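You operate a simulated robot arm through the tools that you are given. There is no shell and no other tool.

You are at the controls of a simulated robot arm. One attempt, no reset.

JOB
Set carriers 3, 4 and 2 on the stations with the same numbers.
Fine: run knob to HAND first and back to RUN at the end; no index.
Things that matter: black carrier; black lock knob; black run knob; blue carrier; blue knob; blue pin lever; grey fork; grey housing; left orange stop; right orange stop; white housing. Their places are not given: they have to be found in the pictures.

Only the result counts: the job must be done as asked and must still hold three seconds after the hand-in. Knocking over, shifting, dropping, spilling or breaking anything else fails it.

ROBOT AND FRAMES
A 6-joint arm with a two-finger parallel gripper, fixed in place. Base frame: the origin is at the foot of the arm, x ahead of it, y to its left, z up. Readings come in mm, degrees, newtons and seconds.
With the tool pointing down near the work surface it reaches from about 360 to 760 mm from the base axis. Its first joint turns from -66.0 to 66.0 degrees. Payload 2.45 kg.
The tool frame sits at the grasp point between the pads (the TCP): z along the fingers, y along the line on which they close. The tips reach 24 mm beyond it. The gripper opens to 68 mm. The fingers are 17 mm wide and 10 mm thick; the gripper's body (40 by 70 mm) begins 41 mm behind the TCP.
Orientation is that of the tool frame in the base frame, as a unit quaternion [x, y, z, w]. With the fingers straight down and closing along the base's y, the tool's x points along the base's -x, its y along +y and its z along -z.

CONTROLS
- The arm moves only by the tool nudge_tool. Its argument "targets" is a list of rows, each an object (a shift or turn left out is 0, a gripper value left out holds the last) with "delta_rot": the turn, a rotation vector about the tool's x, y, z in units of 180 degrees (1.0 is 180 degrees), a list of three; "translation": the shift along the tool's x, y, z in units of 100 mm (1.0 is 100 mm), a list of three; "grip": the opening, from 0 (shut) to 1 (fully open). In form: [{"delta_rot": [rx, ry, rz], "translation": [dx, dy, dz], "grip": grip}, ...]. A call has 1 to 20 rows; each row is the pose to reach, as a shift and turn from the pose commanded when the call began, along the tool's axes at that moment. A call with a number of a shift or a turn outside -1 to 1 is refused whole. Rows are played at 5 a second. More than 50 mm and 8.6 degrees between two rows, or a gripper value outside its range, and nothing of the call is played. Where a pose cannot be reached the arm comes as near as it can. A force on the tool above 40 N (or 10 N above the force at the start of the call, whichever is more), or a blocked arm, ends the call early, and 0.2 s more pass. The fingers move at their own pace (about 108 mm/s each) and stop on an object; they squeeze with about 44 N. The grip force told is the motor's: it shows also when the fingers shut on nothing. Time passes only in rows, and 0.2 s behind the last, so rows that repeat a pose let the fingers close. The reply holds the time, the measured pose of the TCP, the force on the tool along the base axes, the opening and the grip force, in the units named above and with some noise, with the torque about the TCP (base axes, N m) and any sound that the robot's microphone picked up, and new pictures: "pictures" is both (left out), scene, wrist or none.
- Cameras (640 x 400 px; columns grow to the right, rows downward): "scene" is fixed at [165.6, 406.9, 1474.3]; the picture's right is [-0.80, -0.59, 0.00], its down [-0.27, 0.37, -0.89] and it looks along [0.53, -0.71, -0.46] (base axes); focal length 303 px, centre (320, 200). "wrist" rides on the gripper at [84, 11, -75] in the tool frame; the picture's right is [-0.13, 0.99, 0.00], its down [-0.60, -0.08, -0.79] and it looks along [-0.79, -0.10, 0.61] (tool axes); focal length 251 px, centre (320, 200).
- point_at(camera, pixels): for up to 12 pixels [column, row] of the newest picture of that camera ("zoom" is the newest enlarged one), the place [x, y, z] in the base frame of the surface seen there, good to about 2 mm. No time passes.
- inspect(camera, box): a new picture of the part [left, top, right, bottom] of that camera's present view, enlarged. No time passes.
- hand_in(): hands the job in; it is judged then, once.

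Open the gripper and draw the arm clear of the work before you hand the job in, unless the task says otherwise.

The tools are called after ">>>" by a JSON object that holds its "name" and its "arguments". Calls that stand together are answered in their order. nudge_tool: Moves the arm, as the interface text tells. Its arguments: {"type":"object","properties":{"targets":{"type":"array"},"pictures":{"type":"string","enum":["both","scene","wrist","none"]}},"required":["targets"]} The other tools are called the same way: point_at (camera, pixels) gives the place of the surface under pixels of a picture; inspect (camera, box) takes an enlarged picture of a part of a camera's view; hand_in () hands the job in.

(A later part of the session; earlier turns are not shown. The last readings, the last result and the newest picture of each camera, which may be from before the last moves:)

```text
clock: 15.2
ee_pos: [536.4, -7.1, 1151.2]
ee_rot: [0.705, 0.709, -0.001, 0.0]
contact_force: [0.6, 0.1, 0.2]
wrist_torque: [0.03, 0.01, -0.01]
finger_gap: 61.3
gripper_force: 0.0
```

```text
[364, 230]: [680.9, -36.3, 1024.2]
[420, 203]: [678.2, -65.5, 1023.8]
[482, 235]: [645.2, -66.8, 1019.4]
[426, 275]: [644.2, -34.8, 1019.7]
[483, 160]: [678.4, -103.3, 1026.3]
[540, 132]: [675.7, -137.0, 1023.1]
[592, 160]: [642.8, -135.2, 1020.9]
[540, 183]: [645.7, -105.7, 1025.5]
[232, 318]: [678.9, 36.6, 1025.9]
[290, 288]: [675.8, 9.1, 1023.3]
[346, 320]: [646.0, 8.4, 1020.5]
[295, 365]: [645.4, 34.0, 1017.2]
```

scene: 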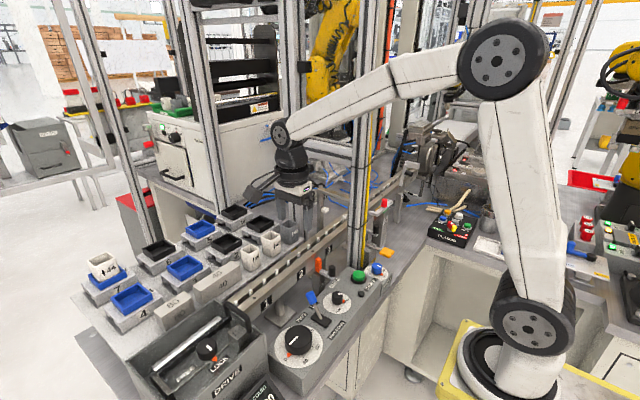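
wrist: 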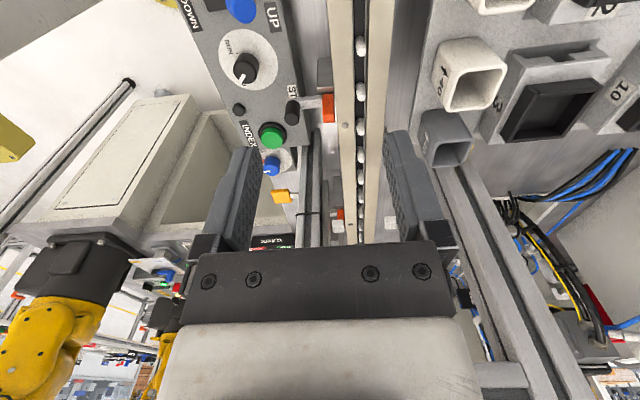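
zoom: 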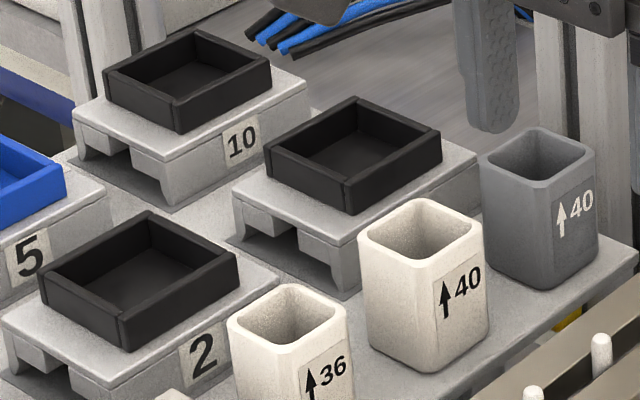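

I measure the arm's shoulder and elbow joints in the scene picture to work out its reach.

>>> {"name": "point_at", "arguments": {"camera": "scene", "pixels": [[523, 328], [498, 60], [281, 131], [523, 300], [498, 85], [510, 380]]}}

>>> {"name": "inspect", "arguments": {"camera": "scene", "box": [440, 20, 640, 400]}}

```text
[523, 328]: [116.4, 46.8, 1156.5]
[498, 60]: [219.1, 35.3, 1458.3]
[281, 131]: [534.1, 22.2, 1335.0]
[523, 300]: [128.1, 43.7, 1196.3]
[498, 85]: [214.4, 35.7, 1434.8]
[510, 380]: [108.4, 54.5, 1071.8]
```

```text
1.05 times, centred on (540, 210) of scene (not enlarged: the box is as wide or as high as the picture)
```

zoom: 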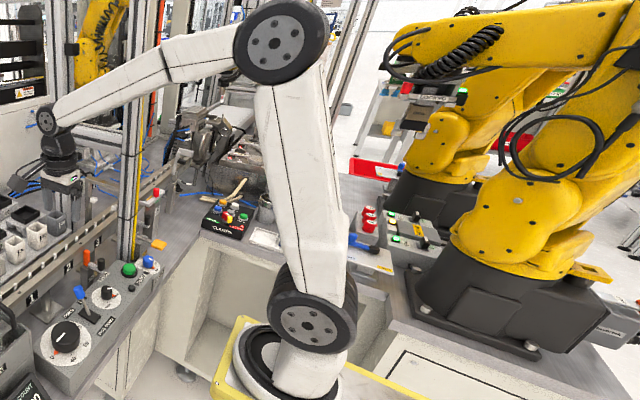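

Shoulder near (115, z 1152) and link lengths about 317 and 337 mm give a wrist reach near 765 mm. Now I zoom on the +y faces of carriers 3, 2 and 10 to understand the underside channel.

>>> {"name": "inspect", "arguments": {"camera": "scene", "box": [234, 218, 274, 248]}}

>>> {"name": "inspect", "arguments": {"camera": "scene", "box": [160, 262, 200, 292]}}

```text
13.33 times, centred on (254, 233) of scene
```

zoom: 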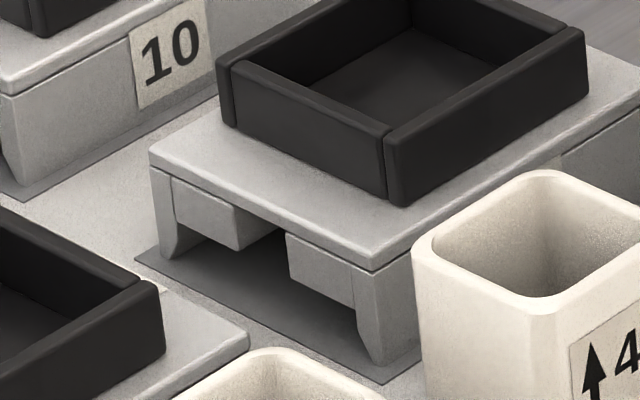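

```text
13.33 times, centred on (180, 277) of scene
```

zoom: 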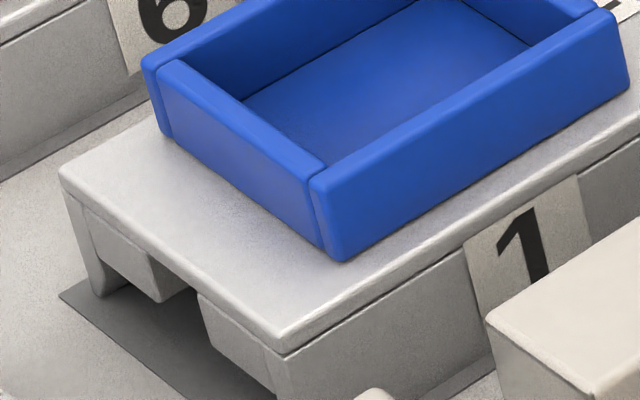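

I re-zoom on carrier 3's +y face and measure the skirt, lugs and gap.

>>> {"name": "inspect", "arguments": {"camera": "scene", "box": [240, 226, 264, 248]}}

```text
16.00 times, centred on (252, 237) of scene
```

zoom: 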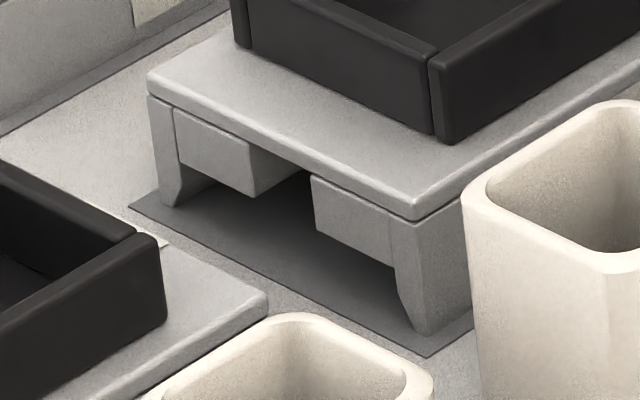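

>>> {"name": "point_at", "arguments": {"camera": "zoom", "pixels": [[152, 85], [155, 105], [170, 203], [180, 150], [185, 125], [180, 160], [243, 155], [242, 190], [317, 185], [318, 225], [390, 215], [392, 260]]}}

>>> {"name": "point_at", "arguments": {"camera": "zoom", "pixels": [[395, 290], [414, 328], [430, 250], [413, 212], [436, 325], [200, 165], [350, 240], [280, 170], [300, 240], [135, 205], [430, 352], [290, 215]]}}

```text
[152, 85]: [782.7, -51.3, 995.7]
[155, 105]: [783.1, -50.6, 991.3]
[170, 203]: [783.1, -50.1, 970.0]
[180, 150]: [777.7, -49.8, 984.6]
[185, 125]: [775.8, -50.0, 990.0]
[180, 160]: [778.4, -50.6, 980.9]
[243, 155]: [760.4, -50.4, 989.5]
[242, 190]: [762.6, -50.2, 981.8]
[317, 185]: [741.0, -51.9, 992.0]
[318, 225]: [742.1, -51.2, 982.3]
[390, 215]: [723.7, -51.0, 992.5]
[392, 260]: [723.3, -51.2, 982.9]
```

```text
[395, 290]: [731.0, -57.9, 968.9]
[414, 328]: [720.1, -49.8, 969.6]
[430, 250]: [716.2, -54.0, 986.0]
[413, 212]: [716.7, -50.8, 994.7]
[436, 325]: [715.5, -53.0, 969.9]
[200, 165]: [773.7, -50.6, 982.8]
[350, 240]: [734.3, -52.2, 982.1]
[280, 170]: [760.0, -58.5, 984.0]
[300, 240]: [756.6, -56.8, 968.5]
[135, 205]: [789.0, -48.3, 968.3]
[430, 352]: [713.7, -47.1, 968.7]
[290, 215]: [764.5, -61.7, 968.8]
```

Carrier section: skirts 716–723 and 777–784, lugs with bottoms at z≈981.5 that rest on the rail bars, central gap 741–761 for the pins; trays are ~53 mm square. I go toward carrier 3 (tray centre ≈ 750,-94), tilting the hand 14° so the wrist stays on the +y side, away from the crossbar.

>>> {"name": "nudge_tool", "arguments": {"targets": [{"delta_rot": [0, -0.02, 0], "translation": [-0.084, 0.2, 0], "grip": 1}, {"delta_rot": [0, -0.04, 0], "translation": [-0.168, 0.4, 0], "grip": 1}, {"delta_rot": [0, -0.06, 0], "translation": [-0.252, 0.6, 0], "grip": 1}, {"delta_rot": [0, -0.0778, 0], "translation": [-0.336, 0.8, 0], "grip": 1}, {"delta_rot": [0, -0.0778, 0], "translation": [-0.42, 1.0, 0], "grip": 1}, {"delta_rot": [0, -0.0778, 0], "translation": [-0.42, 1.0, 0], "grip": 1}]}}

```text
clock: 16.6
ee_pos: [637.0, -47.7, 1150.5]
ee_rot: [0.701, 0.703, -0.088, 0.085]
contact_force: [0.6, 0.4, -1.5]
wrist_torque: [0.04, 0.0, -0.02]
finger_gap: 68.0
gripper_force: 0.1
```

scene: 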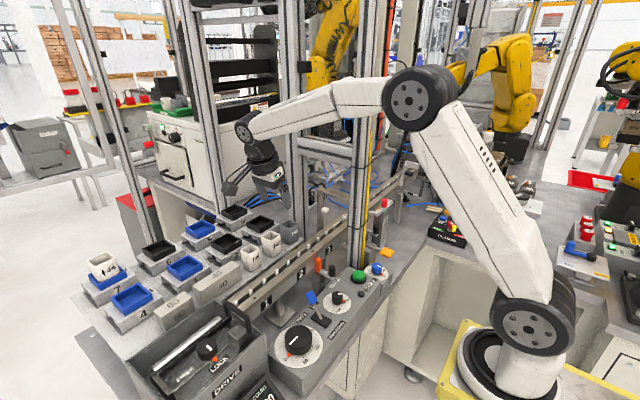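
wrist: 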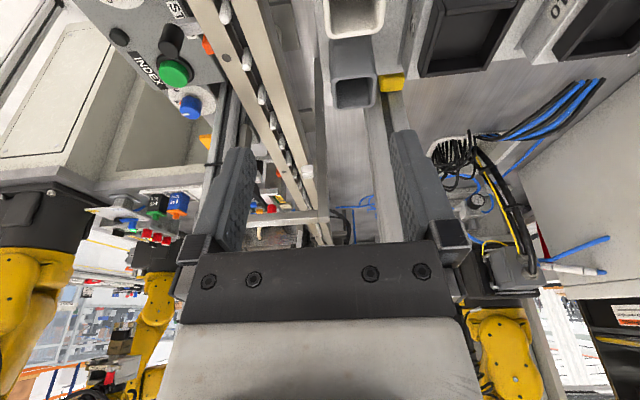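

Orientation is right (tool z = (0,-0.24,-0.97)). I move on toward the spot above carrier 3, lowering to z≈1075.

>>> {"name": "nudge_tool", "arguments": {"targets": [{"translation": [-0.056, 0.25, 0.207], "grip": 1}, {"translation": [-0.112, 0.5, 0.415], "grip": 1}, {"translation": [-0.168, 0.75, 0.622], "grip": 1}, {"translation": [-0.224, 1.0, 0.829], "grip": 1}, {"translation": [-0.224, 1.0, 0.829], "grip": 1}]}}

```text
clock: 17.8
ee_pos: [739.3, -90.4, 1076.2]
ee_rot: [0.7, 0.704, -0.086, 0.085]
contact_force: [0.2, -0.1, 0.3]
wrist_torque: [0.0, 0.0, 0.0]
finger_gap: 68.1
gripper_force: 0.0
```

scene: 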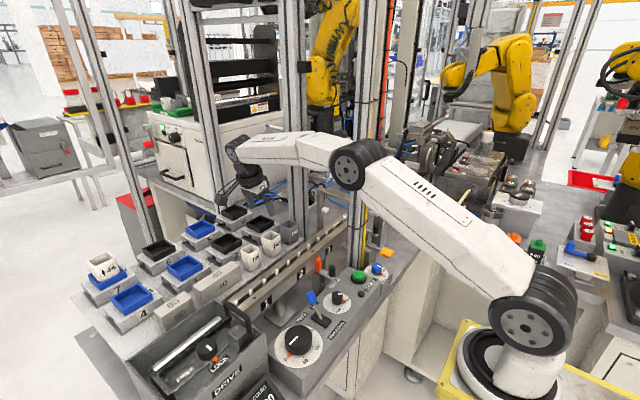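
wrist: 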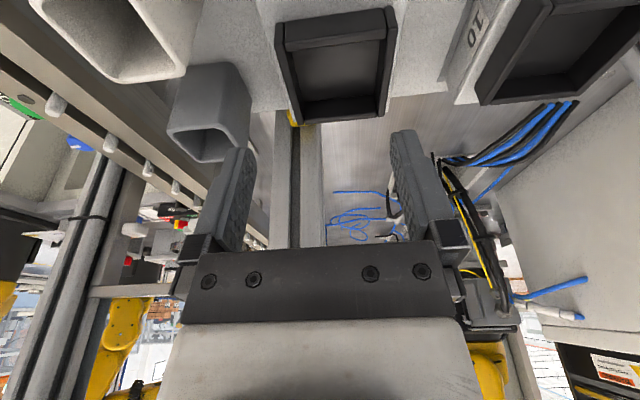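

Carrier 3's tray appears at cols 275–393 of the wrist picture. I measure it with the wrist camera for cross-check.

>>> {"name": "point_at", "arguments": {"camera": "wrist", "pixels": [[279, 30], [389, 15], [381, 70], [284, 75], [378, 112], [301, 122], [335, 60], [340, 118], [340, 98], [330, 30]]}}

>>> {"name": "inspect", "arguments": {"camera": "wrist", "box": [220, 0, 460, 150]}}

```text
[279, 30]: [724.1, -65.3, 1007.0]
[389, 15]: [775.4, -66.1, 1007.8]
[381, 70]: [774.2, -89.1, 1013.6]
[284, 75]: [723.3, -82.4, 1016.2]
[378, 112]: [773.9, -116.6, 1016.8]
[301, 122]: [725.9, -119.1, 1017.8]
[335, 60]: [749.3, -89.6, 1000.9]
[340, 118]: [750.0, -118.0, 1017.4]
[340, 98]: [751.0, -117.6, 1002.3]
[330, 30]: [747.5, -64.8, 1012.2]
```

```text
2.67 times, centred on (340, 75) of wrist
```

zoom: 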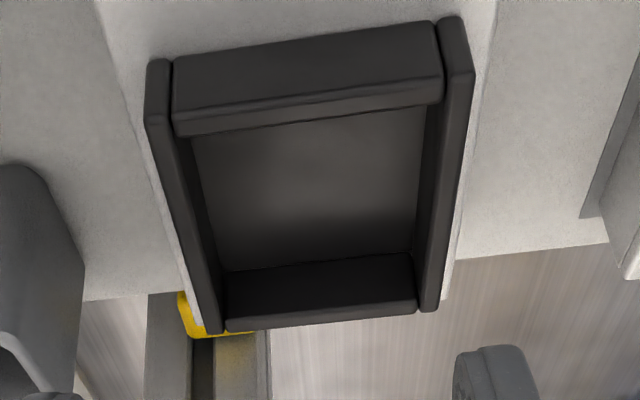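

Tray of carrier 3: x 724–775, y −119…−65, centre about (749.6,−93). I move over it and lower to just above the tray.

>>> {"name": "nudge_tool", "arguments": {"targets": [{"translation": [0.01, 0.117, 0], "grip": 1}, {"translation": [0.05, 0.117, 0.155], "grip": 1}, {"translation": [0.09, 0.117, 0.307], "grip": 1}, {"translation": [0.09, 0.117, 0.307], "grip": 1}, {"translation": [0.09, 0.117, 0.307], "grip": 1}]}}

>>> {"name": "inspect", "arguments": {"camera": "wrist", "box": [180, 0, 460, 260]}}

>>> {"name": "inspect", "arguments": {"camera": "scene", "box": [210, 170, 310, 250]}}

```text
clock: 18.9
ee_pos: [748.1, -89.2, 1044.7]
ee_rot: [0.7, 0.704, -0.086, 0.085]
contact_force: [0.4, -0.5, 0.8]
wrist_torque: [0.0, 0.01, -0.03]
finger_gap: 68.0
gripper_force: 0.0
```

scene: 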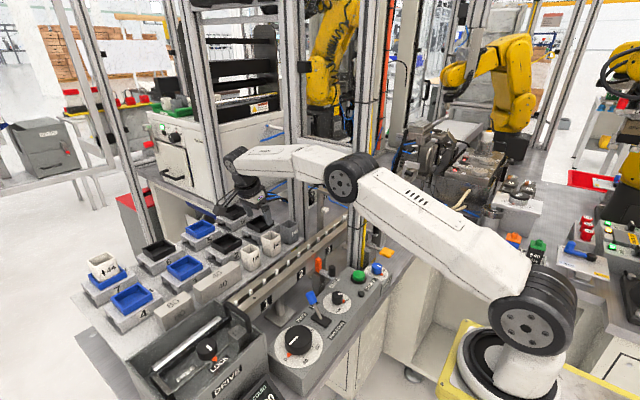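
wrist: 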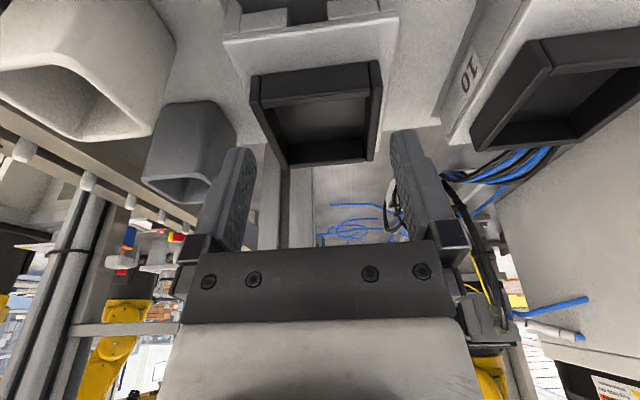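

```text
1.54 times, centred on (320, 130) of wrist
```

zoom: 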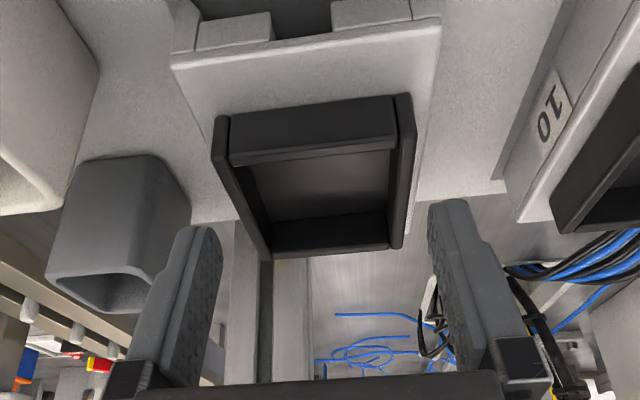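

```text
5.00 times, centred on (260, 210) of scene
```

zoom: 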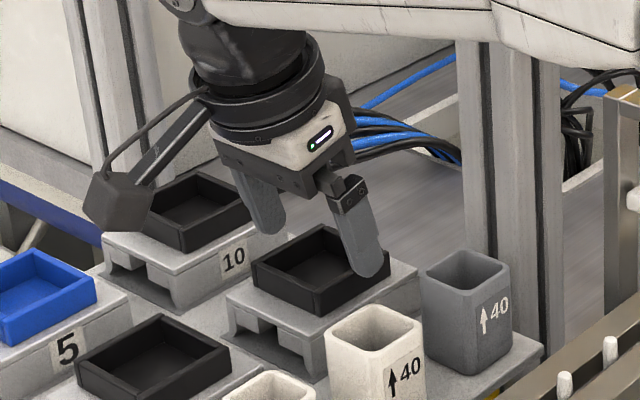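

Fingers straddle the tray of carrier 3. I lower the last 18 mm and close.

>>> {"name": "nudge_tool", "arguments": {"targets": [{"translation": [0.025, 0.01, 0.09], "grip": 1}, {"translation": [0.048, 0.01, 0.175], "grip": 1}, {"translation": [0.048, 0.01, 0.175], "grip": 1}], "pictures": "wrist"}}

```text
clock: 19.8
ee_pos: [749.3, -87.5, 1024.9]
ee_rot: [0.7, 0.704, -0.086, 0.085]
contact_force: [-1.2, 0.2, 0.7]
wrist_torque: [0.03, 0.0, 0.01]
finger_gap: 68.0
gripper_force: 0.1
```

wrist: 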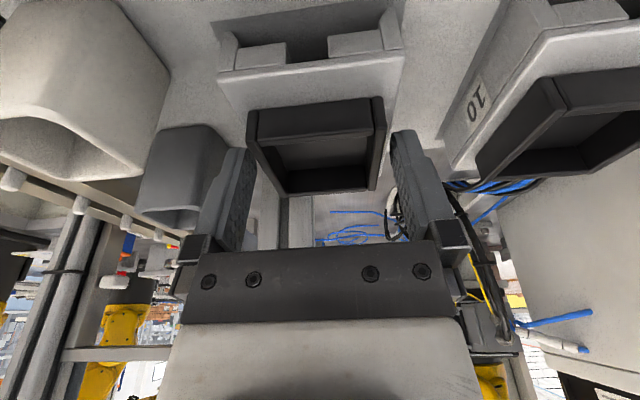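

No contact force yet. I close on the tray.

>>> {"name": "nudge_tool", "arguments": {"targets": [{"grip": 0.6}, {"grip": 0.6}, {"grip": 0.6}], "pictures": "wrist"}}

```text
clock: 20.6
ee_pos: [749.8, -87.7, 1026.2]
ee_rot: [0.7, 0.704, -0.087, 0.086]
contact_force: [1.2, 0.1, -0.5]
wrist_torque: [-0.03, -0.05, 0.02]
finger_gap: 56.5
gripper_force: 43.9
```

wrist: 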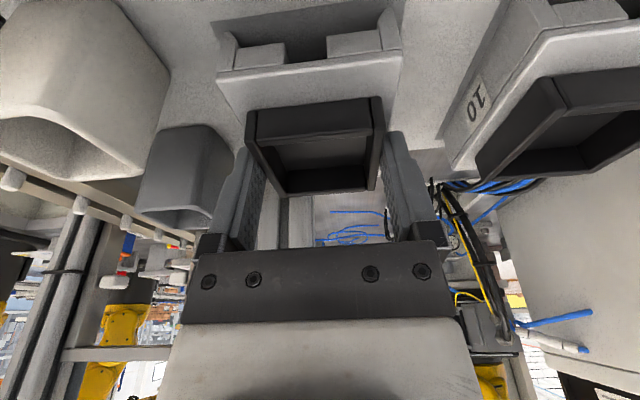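

The tray is held (gap 56.5 mm, 44 N). I lift gently and check.

>>> {"name": "nudge_tool", "arguments": {"targets": [{"translation": [-0.012, 0, -0.0485], "grip": 0.6}, {"translation": [-0.024, 0, -0.097], "grip": 0.6}, {"translation": [-0.06, 0, -0.243], "grip": 0.6}, {"translation": [-0.109, 0, -0.4365], "grip": 0.6}, {"translation": [-0.109, 0, -0.4365], "grip": 0.6}]}}

>>> {"name": "inspect", "arguments": {"camera": "scene", "box": [205, 160, 305, 250]}}

```text
clock: 21.8
ee_pos: [750.8, -89.1, 1070.9]
ee_rot: [0.7, 0.704, -0.087, 0.086]
contact_force: [-0.7, -0.3, -2.7]
wrist_torque: [0.04, -0.01, -0.04]
finger_gap: 56.3
gripper_force: 43.8
```

scene: 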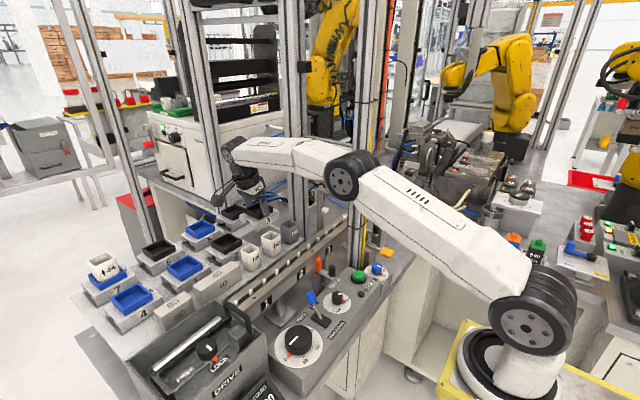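
wrist: 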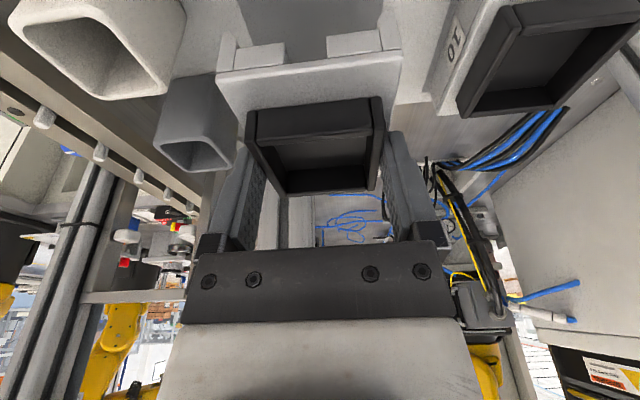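

```text
4.44 times, centred on (255, 205) of scene
```

zoom: 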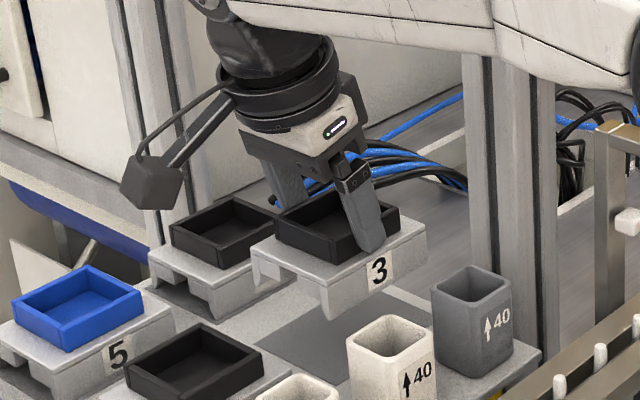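

Carrier 3 is lifted level with label 3 in front. I carry it up and toward the rail, above the cups.

>>> {"name": "nudge_tool", "arguments": {"targets": [{"translation": [-0.03, -0.125, -0.121], "grip": 0.6}, {"translation": [-0.06, -0.25, -0.243], "grip": 0.6}, {"translation": [-0.127, -0.425, -0.3], "grip": 0.6}, {"translation": [-0.194, -0.6, -0.364], "grip": 0.6}, {"translation": [-0.29, -0.8, -0.364], "grip": 0.6}, {"translation": [-0.4, -1.0, -0.364], "grip": 0.6}]}}

```text
clock: 23.1
ee_pos: [648.1, -119.3, 1115.4]
ee_rot: [0.7, 0.704, -0.087, 0.086]
contact_force: [0.1, 0.2, -2.6]
wrist_torque: [0.05, 0.01, -0.03]
finger_gap: 56.5
gripper_force: 43.9
```

scene: 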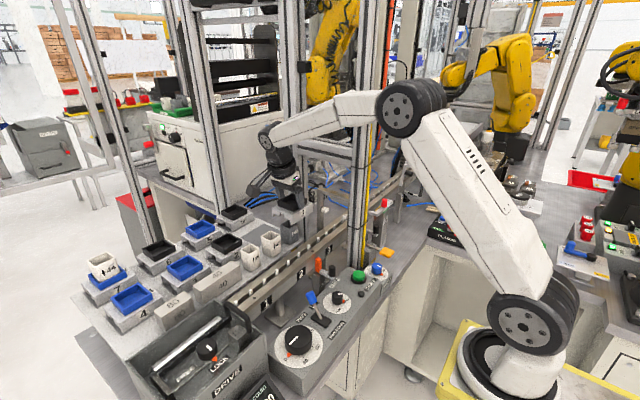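
wrist: 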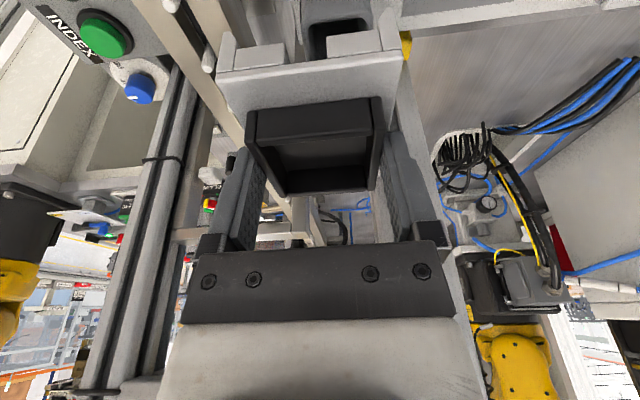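

Next I bring carrier 3 above station 3 at z≈1090.

>>> {"name": "nudge_tool", "arguments": {"targets": [{"translation": [-0.06, -0.26, 0.08], "grip": 0.6}, {"translation": [-0.12, -0.52, 0.16], "grip": 0.6}, {"translation": [-0.239, -0.776, 0.317], "grip": 0.6}, {"translation": [-0.239, -0.776, 0.317], "grip": 0.6}]}}

>>> {"name": "inspect", "arguments": {"camera": "scene", "box": [270, 180, 370, 270]}}

>>> {"name": "inspect", "arguments": {"camera": "wrist", "box": [160, 0, 480, 200]}}

```text
clock: 24.1
ee_pos: [570.7, -151.0, 1089.8]
ee_rot: [0.699, 0.704, -0.087, 0.086]
contact_force: [0.8, 0.1, -2.7]
wrist_torque: [0.0, -0.03, 0.02]
finger_gap: 56.5
gripper_force: 44.4
```

scene: 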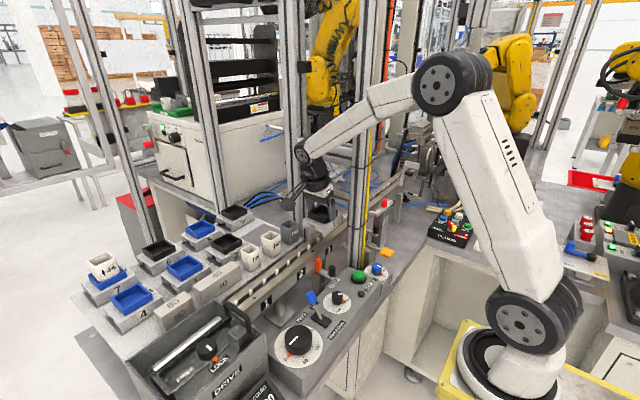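
wrist: 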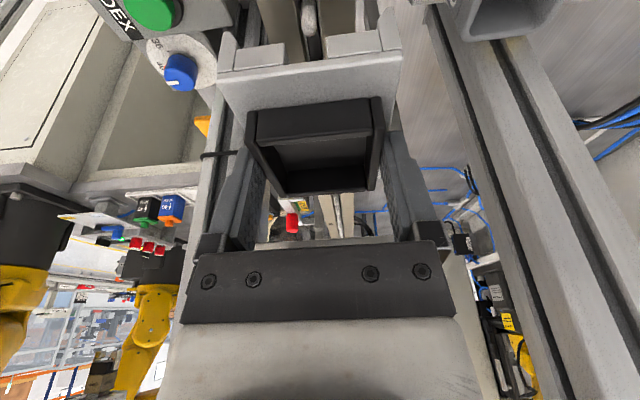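

```text
4.44 times, centred on (320, 225) of scene
```

zoom: 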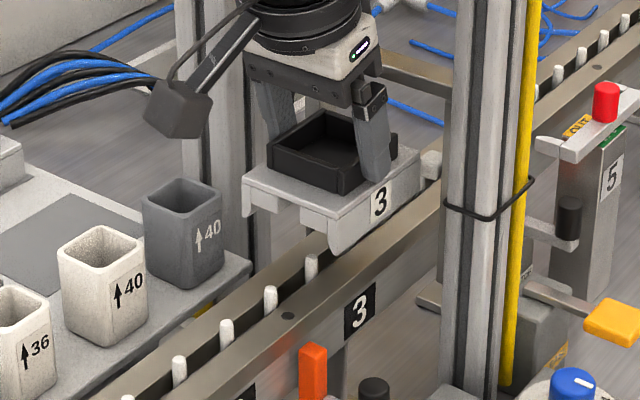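

```text
2.00 times, centred on (320, 100) of wrist
```

zoom: 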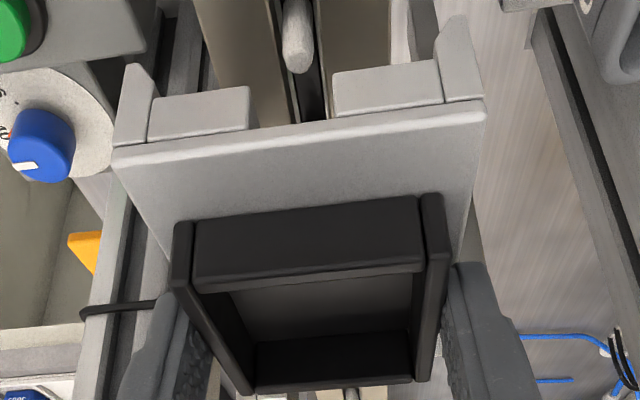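

Carrier 3 hovers over station 3. I measure its actual corners against the rail before lowering.

>>> {"name": "inspect", "arguments": {"camera": "scene", "box": [302, 205, 350, 240]}}

```text
11.43 times, centred on (326, 222) of scene
```

zoom: 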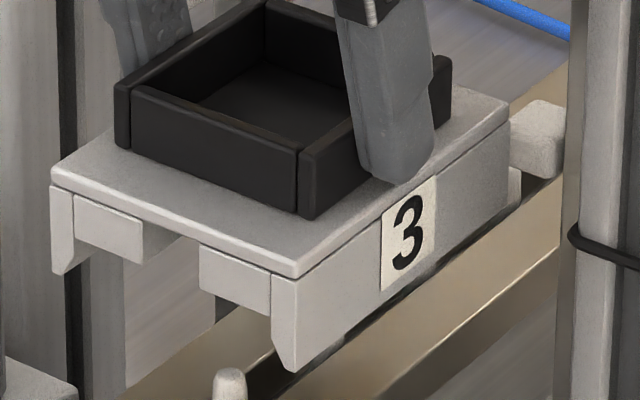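

>>> {"name": "point_at", "arguments": {"camera": "zoom", "pixels": [[60, 170], [298, 268], [506, 105], [284, 310], [100, 225], [240, 275], [60, 240], [285, 355], [408, 240], [500, 150], [290, 180], [140, 245]]}}

>>> {"name": "point_at", "arguments": {"camera": "zoom", "pixels": [[201, 260], [268, 290], [75, 215], [540, 130], [515, 180], [350, 330], [260, 360], [530, 180]]}}

```text
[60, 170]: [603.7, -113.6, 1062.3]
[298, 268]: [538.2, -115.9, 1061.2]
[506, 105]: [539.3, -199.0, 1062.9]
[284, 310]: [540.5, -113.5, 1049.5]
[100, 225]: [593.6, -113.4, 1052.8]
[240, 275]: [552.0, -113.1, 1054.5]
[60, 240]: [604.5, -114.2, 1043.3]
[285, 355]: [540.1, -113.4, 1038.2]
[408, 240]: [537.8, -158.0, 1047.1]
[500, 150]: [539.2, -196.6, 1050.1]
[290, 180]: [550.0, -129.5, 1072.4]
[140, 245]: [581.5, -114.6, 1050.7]
```

```text
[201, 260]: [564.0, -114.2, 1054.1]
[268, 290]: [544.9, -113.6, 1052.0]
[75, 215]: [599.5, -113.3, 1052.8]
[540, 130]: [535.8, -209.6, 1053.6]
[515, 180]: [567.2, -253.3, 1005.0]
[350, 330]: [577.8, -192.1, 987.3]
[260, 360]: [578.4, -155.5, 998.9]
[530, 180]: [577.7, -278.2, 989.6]
```

Carrier spans x 538–604, y −198…−113.5 (centre ≈ −156); I shift 1 mm to +y and lower to about 8 mm above the rail seat.

>>> {"name": "nudge_tool", "arguments": {"targets": [{"translation": [0.035, 0, 0.12], "grip": 0.6}, {"translation": [0.07, 0, 0.245], "grip": 0.6}, {"translation": [0.102, 0, 0.366], "grip": 0.6}, {"translation": [0.102, 0, 0.366], "grip": 0.6}]}}

>>> {"name": "inspect", "arguments": {"camera": "scene", "box": [302, 215, 350, 250]}}

```text
clock: 25.1
ee_pos: [572.6, -149.1, 1053.2]
ee_rot: [0.7, 0.704, -0.087, 0.086]
contact_force: [-1.0, 0.0, -2.5]
wrist_torque: [0.03, -0.01, 0.02]
finger_gap: 56.8
gripper_force: 43.9
```

scene: 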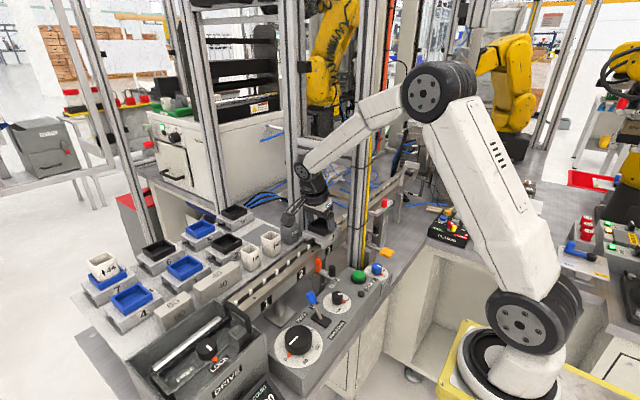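
wrist: 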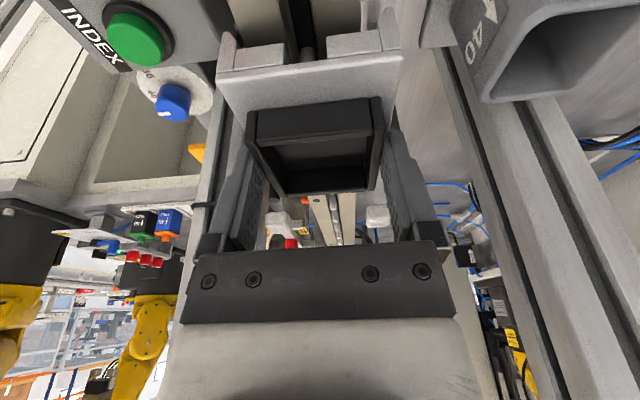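

```text
11.43 times, centred on (326, 232) of scene
```

zoom: 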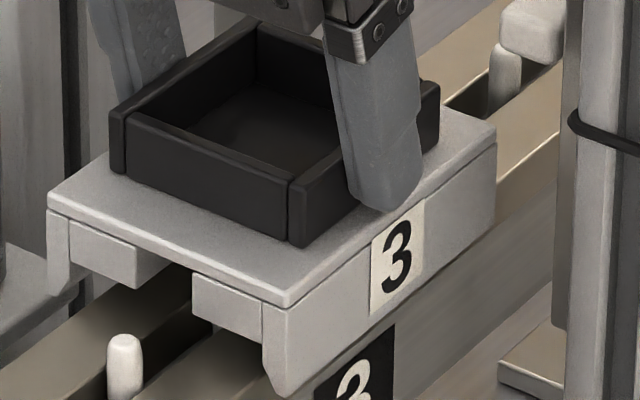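

Aligned over label 3. I measure the face and pins once more at this height.

>>> {"name": "point_at", "arguments": {"camera": "zoom", "pixels": [[284, 300], [275, 350], [60, 240], [262, 320], [200, 300], [130, 270], [125, 350], [490, 140], [400, 255], [295, 298], [52, 205], [505, 80]]}}

```text
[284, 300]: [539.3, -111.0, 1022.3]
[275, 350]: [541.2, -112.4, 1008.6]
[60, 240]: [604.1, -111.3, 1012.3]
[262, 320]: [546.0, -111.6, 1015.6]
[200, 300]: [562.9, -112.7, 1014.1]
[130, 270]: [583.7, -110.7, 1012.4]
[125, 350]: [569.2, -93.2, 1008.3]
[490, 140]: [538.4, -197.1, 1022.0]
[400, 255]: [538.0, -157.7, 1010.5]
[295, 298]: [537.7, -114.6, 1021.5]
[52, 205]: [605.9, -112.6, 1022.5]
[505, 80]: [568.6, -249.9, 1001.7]
```

Carrier centre is at y≈−154.3, x≈571.8; I shift −1.3 mm in x and creep down.

>>> {"name": "nudge_tool", "arguments": {"targets": [{"translation": [0.0, -0.013, 0], "grip": 0.6}, {"translation": [0.008, -0.013, 0.034], "grip": 0.6}, {"translation": [0.017, -0.013, 0.068], "grip": 0.6}, {"translation": [0.017, -0.013, 0.068], "grip": 0.6}], "pictures": "none"}}

```text
clock: 26.1
ee_pos: [570.8, -149.4, 1046.8]
ee_rot: [0.7, 0.704, -0.086, 0.086]
contact_force: [-0.8, 0.4, -2.8]
wrist_torque: [0.01, -0.02, 0.02]
finger_gap: 56.3
gripper_force: 44.0
```

No contact yet (−2.8 N is the weight). I lower further in 1 mm steps.

>>> {"name": "nudge_tool", "arguments": {"targets": [{"translation": [0.0024, 0, 0.0097], "grip": 0.6}, {"translation": [0.0048, 0, 0.0194], "grip": 0.6}, {"translation": [0.0048, 0, 0.0194], "grip": 0.6}], "pictures": "none"}}

```text
clock: 26.9
ee_pos: [570.9, -150.1, 1043.7]
ee_rot: [0.699, 0.704, -0.087, 0.086]
contact_force: [-1.0, -1.0, -3.6]
wrist_torque: [0.02, -0.04, 0.02]
finger_gap: 56.5
gripper_force: 44.1
```

>>> {"name": "nudge_tool", "arguments": {"targets": [{"translation": [0.0024, 0, 0.0097], "grip": 0.6}, {"translation": [0.0036, 0, 0.0145], "grip": 0.6}, {"translation": [0.0036, 0, 0.0145], "grip": 0.6}], "pictures": "none"}}

```text
clock: 27.8
ee_pos: [572.2, -149.9, 1043.5]
ee_rot: [0.7, 0.703, -0.086, 0.087]
contact_force: [-0.1, 1.6, 7.2]
wrist_torque: [0.3, 0.31, -0.09]
finger_gap: 56.6
gripper_force: 44.0
```

Contact force rose to +7 N at z≈1043.5, the predicted seat height. I check the picture before releasing.

>>> {"name": "inspect", "arguments": {"camera": "scene", "box": [302, 215, 350, 250]}}

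```text
11.43 times, centred on (326, 232) of scene
```

zoom: 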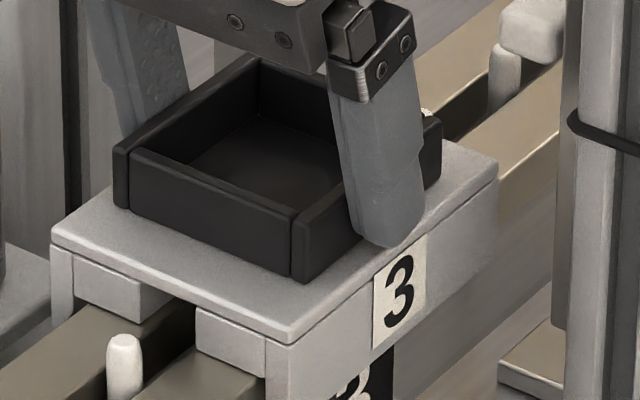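

Lugs sit on both bars with the pin line in the gap. I release and rise.

>>> {"name": "nudge_tool", "arguments": {"targets": [{"grip": 1}, {"grip": 1}, {"translation": [-0.024, 0, -0.097], "grip": 1}, {"translation": [-0.073, 0, -0.29], "grip": 1}, {"translation": [-0.145, 0, -0.582], "grip": 1}, {"translation": [-0.145, 0, -0.582], "grip": 1}]}}

>>> {"name": "inspect", "arguments": {"camera": "scene", "box": [302, 215, 350, 250]}}

```text
clock: 29.1
ee_pos: [571.8, -150.1, 1102.4]
ee_rot: [0.699, 0.704, -0.086, 0.086]
contact_force: [-0.6, 0.8, -0.2]
wrist_torque: [0.02, 0.0, 0.01]
finger_gap: 68.3
gripper_force: 0.0
```

scene: 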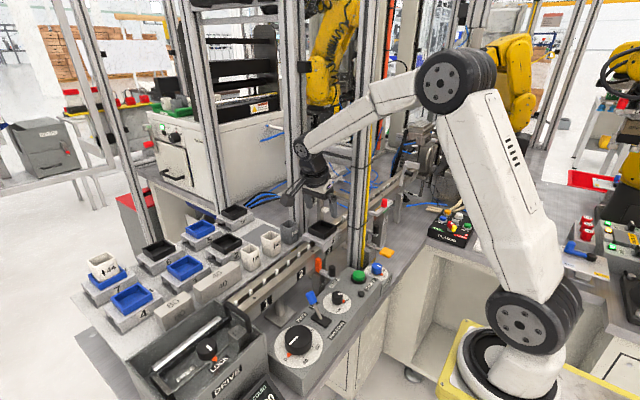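
wrist: 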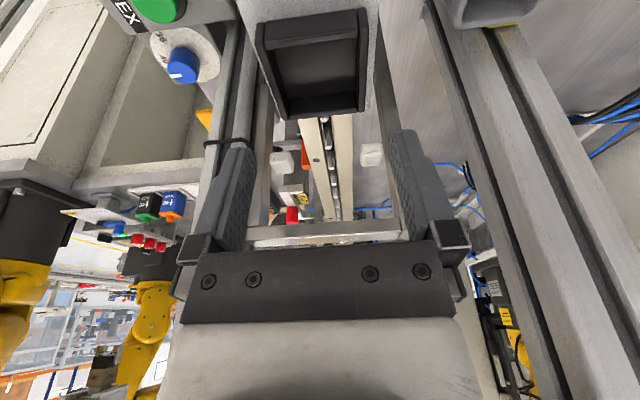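

```text
11.43 times, centred on (326, 232) of scene
```

zoom: 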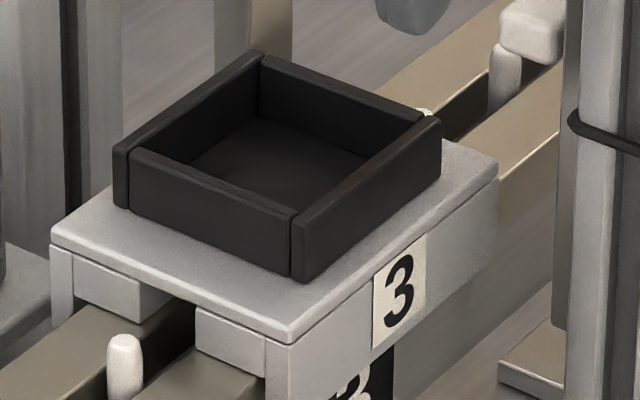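

Carrier 3 stands at station 3. I measure its final position and level.

>>> {"name": "point_at", "arguments": {"camera": "zoom", "pixels": [[58, 236], [290, 333], [492, 168], [275, 350], [110, 285], [150, 300], [200, 335], [402, 295], [292, 270], [117, 150], [262, 58], [436, 125]]}}

>>> {"name": "point_at", "arguments": {"camera": "wrist", "pixels": [[262, 20], [362, 15], [358, 108], [288, 115], [322, 125], [345, 140], [284, 162], [370, 155], [291, 215], [332, 208], [305, 100], [390, 230]]}}

```text
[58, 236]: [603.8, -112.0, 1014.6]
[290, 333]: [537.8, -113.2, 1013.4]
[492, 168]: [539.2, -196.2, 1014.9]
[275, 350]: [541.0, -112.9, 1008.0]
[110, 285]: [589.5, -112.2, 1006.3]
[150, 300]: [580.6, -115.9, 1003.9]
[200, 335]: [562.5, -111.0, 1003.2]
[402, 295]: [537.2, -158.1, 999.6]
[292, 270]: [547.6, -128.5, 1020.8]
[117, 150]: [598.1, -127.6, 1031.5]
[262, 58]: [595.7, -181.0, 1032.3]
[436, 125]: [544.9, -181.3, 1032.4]
```

```text
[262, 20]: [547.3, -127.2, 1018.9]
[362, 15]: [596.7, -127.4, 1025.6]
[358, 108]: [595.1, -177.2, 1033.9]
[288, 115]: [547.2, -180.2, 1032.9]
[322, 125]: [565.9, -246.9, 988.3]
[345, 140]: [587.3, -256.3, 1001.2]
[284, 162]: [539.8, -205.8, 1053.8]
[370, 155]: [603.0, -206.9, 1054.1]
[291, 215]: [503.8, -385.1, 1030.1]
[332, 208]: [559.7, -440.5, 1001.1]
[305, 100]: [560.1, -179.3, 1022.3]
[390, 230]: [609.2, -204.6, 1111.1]
```

Carrier 3 is level and centred (y≈−154, x≈571). Now I move to carrier 2 (tray centre ≈ 750, 26).

>>> {"name": "nudge_tool", "arguments": {"targets": [{"translation": [0.307, 0.2, -0.077], "grip": 1}, {"translation": [0.615, 0.5, -0.153], "grip": 1}, {"translation": [0.8, 0.8, -0.2], "grip": 1}, {"translation": [0.922, 0.9, -0.23], "grip": 1}], "pictures": "none"}}

>>> {"name": "nudge_tool", "arguments": {"targets": [{"translation": [0.3, 0.29, 0.02], "grip": 1}, {"translation": [0.6, 0.58, 0.036], "grip": 1}, {"translation": [0.9, 0.87, 0.054], "grip": 1}, {"translation": [0.9, 0.87, 0.054], "grip": 1}]}}

```text
clock: 30.1
ee_pos: [662.2, -52.6, 1102.1]
ee_rot: [0.699, 0.704, -0.087, 0.086]
contact_force: [-0.2, -0.3, -0.9]
wrist_torque: [-0.03, -0.03, 0.01]
finger_gap: 68.2
gripper_force: 0.1
```

```text
clock: 31.1
ee_pos: [749.4, 33.9, 1075.3]
ee_rot: [0.7, 0.704, -0.087, 0.085]
contact_force: [0.8, -0.4, 0.0]
wrist_torque: [0.01, 0.03, -0.02]
finger_gap: 68.2
gripper_force: 0.1
```

scene: 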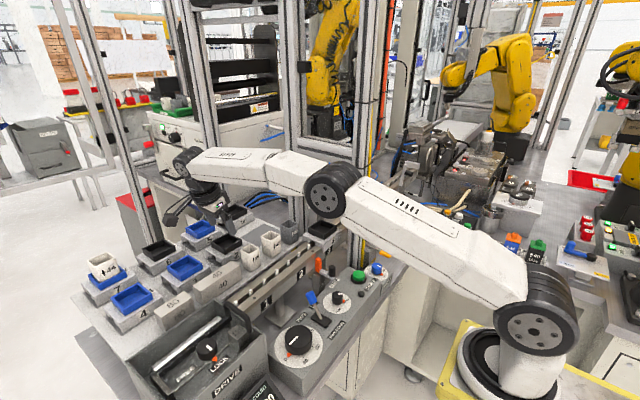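
wrist: 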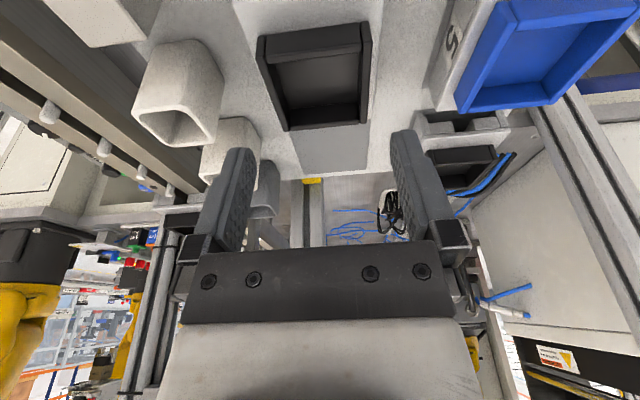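

Carrier 2's tray is at cols 258–372 of the wrist picture; I measure it.

>>> {"name": "point_at", "arguments": {"camera": "wrist", "pixels": [[264, 48], [367, 38], [365, 75], [272, 82], [364, 118], [286, 126], [320, 70], [325, 122], [325, 108], [320, 36]]}}

```text
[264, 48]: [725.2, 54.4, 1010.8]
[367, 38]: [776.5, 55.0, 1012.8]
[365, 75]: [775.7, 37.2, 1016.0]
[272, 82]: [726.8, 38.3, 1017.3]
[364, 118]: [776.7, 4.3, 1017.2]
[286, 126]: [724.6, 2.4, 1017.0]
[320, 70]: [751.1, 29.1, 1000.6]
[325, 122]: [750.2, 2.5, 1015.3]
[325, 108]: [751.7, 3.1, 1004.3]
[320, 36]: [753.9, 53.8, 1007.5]
```

Tray centre ≈ (750.7, 27). I lower to just above the tray with a 2 mm x correction.

>>> {"name": "nudge_tool", "arguments": {"targets": [{"translation": [0.0, 0.02, 0.0], "grip": 1}, {"translation": [0.035, 0.02, 0.15], "grip": 1}, {"translation": [0.07, 0.02, 0.302], "grip": 1}, {"translation": [0.07, 0.02, 0.302], "grip": 1}]}}

>>> {"name": "inspect", "arguments": {"camera": "scene", "box": [190, 190, 270, 260]}}

```text
clock: 32.1
ee_pos: [749.6, 32.6, 1045.3]
ee_rot: [0.7, 0.703, -0.087, 0.087]
contact_force: [0.3, -0.6, 1.1]
wrist_torque: [-0.02, -0.02, -0.03]
finger_gap: 68.0
gripper_force: 0.1
```

scene: 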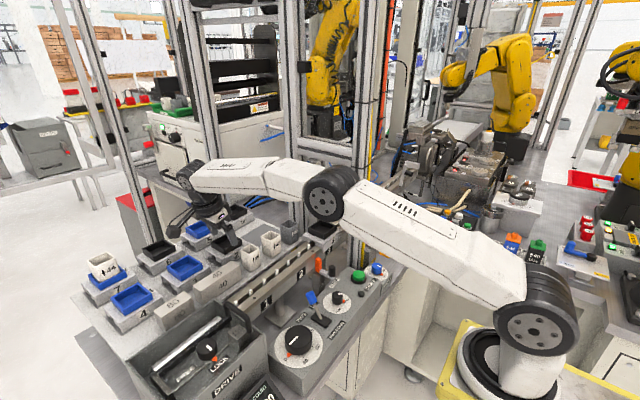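
wrist: 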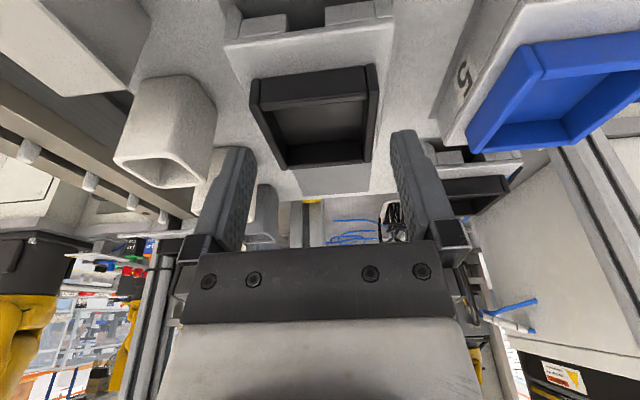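

```text
5.71 times, centred on (230, 225) of scene
```

zoom: 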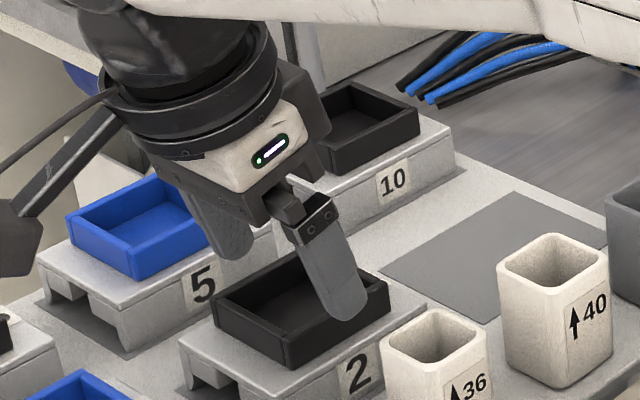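

Fingers straddle carrier 2's tray. I lower 18 mm and close.

>>> {"name": "nudge_tool", "arguments": {"targets": [{"translation": [0.022, 0, 0.09], "grip": 1}, {"translation": [0.044, 0, 0.175], "grip": 1}, {"translation": [0.044, 0, 0.175], "grip": 1}, {"translation": [0.044, 0, 0.175], "grip": 0.6}, {"translation": [0.044, 0, 0.175], "grip": 0.6}, {"translation": [0.044, 0, 0.175], "grip": 0.6}], "pictures": "wrist"}}

```text
clock: 33.5
ee_pos: [750.4, 31.5, 1024.9]
ee_rot: [0.7, 0.703, -0.087, 0.087]
contact_force: [0.6, 0.2, -0.3]
wrist_torque: [-0.04, -0.1, 0.02]
finger_gap: 56.6
gripper_force: 43.7
```

wrist: 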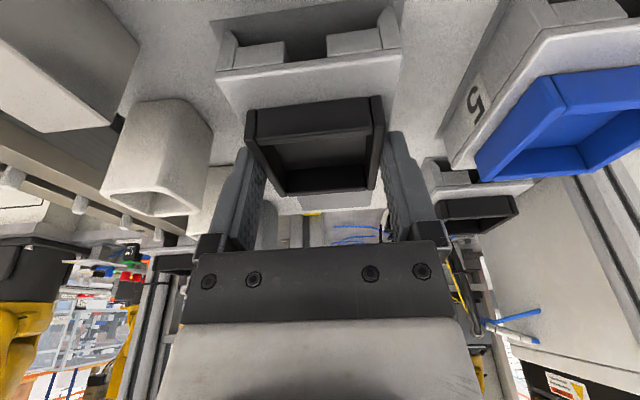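

Held the same way as carrier 3 (gap 56.6 mm). I lift it and carry it up over the cups.

>>> {"name": "nudge_tool", "arguments": {"targets": [{"translation": [-0.012, 0, -0.0485], "grip": 0.6}, {"translation": [-0.024, 0, -0.097], "grip": 0.6}, {"translation": [-0.06, 0, -0.243], "grip": 0.6}, {"translation": [-0.109, 0, -0.4365], "grip": 0.6}, {"translation": [-0.109, 0, -0.4365], "grip": 0.6}], "pictures": "scene"}}

>>> {"name": "nudge_tool", "arguments": {"targets": [{"translation": [-0.03, -0.125, -0.121], "grip": 0.6}, {"translation": [-0.06, -0.25, -0.243], "grip": 0.6}, {"translation": [-0.127, -0.425, -0.3], "grip": 0.6}, {"translation": [-0.194, -0.6, -0.364], "grip": 0.6}, {"translation": [-0.29, -0.8, -0.364], "grip": 0.6}, {"translation": [-0.4, -1.0, -0.364], "grip": 0.6}]}}

```text
clock: 34.8
ee_pos: [749.4, 32.4, 1072.1]
ee_rot: [0.7, 0.703, -0.086, 0.086]
contact_force: [0.5, 0.1, -2.6]
wrist_torque: [0.05, 0.01, -0.03]
finger_gap: 56.7
gripper_force: 44.1
```

scene: 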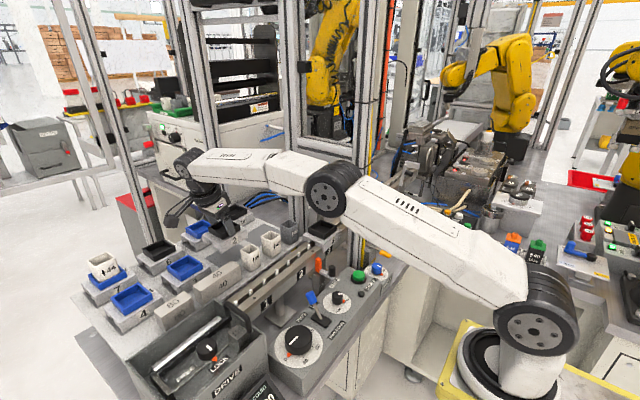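

```text
clock: 36.1
ee_pos: [649.8, 2.7, 1116.1]
ee_rot: [0.7, 0.703, -0.087, 0.086]
contact_force: [-0.4, -0.8, -2.2]
wrist_torque: [0.03, 0.0, -0.03]
finger_gap: 56.5
gripper_force: 43.6
```

scene: 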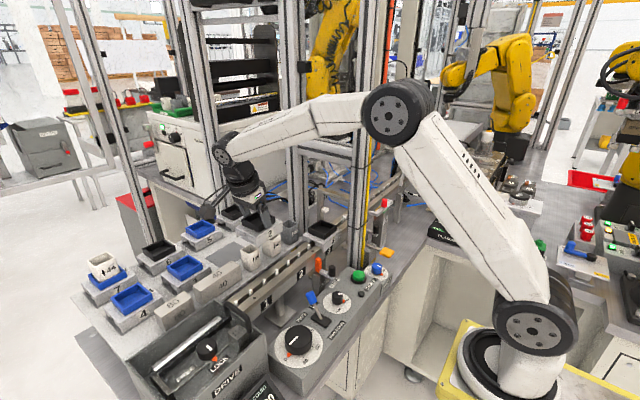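
wrist: 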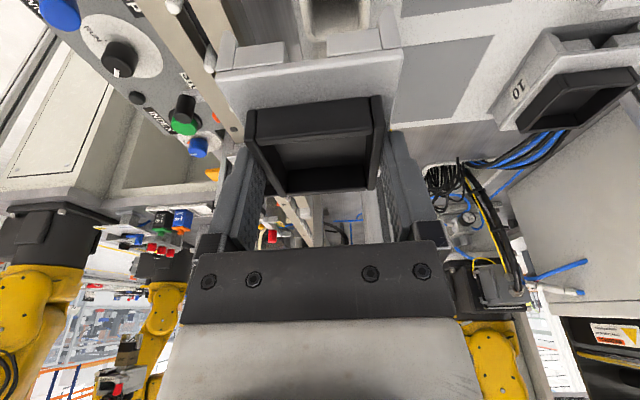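

Carrier 2 clears the cups. I bring it above station 2 at z≈1090.

>>> {"name": "nudge_tool", "arguments": {"targets": [{"translation": [-0.07, -0.26, 0.08], "grip": 0.6}, {"translation": [-0.14, -0.52, 0.16], "grip": 0.6}, {"translation": [-0.253, -0.785, 0.326], "grip": 0.6}, {"translation": [-0.253, -0.785, 0.326], "grip": 0.6}]}}

>>> {"name": "inspect", "arguments": {"camera": "scene", "box": [265, 215, 330, 265]}}

```text
clock: 37.1
ee_pos: [570.7, -30.9, 1090.7]
ee_rot: [0.7, 0.704, -0.087, 0.086]
contact_force: [0.4, -0.2, -3.0]
wrist_torque: [0.03, -0.01, 0.0]
finger_gap: 56.3
gripper_force: 43.8
```

scene: 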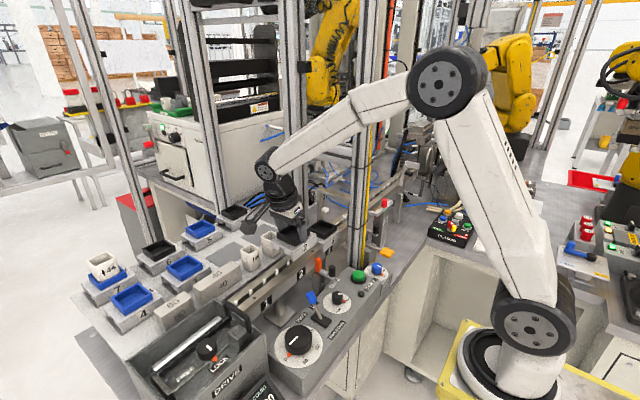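
wrist: 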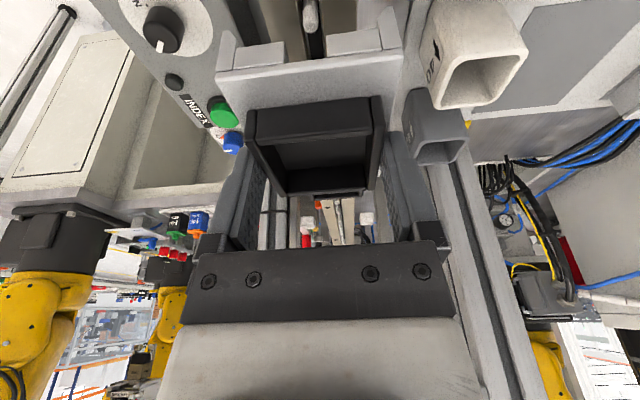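

```text
8.00 times, centred on (298, 240) of scene
```

zoom: 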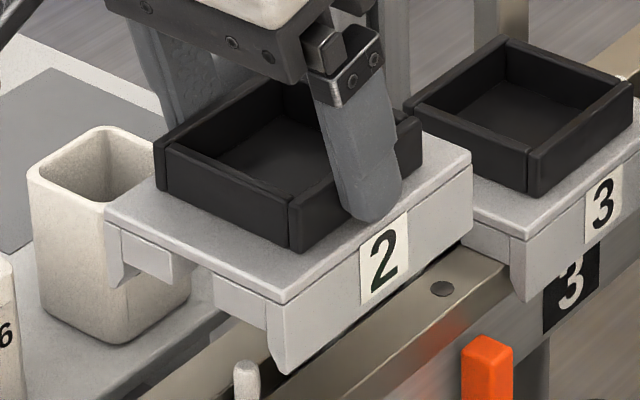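

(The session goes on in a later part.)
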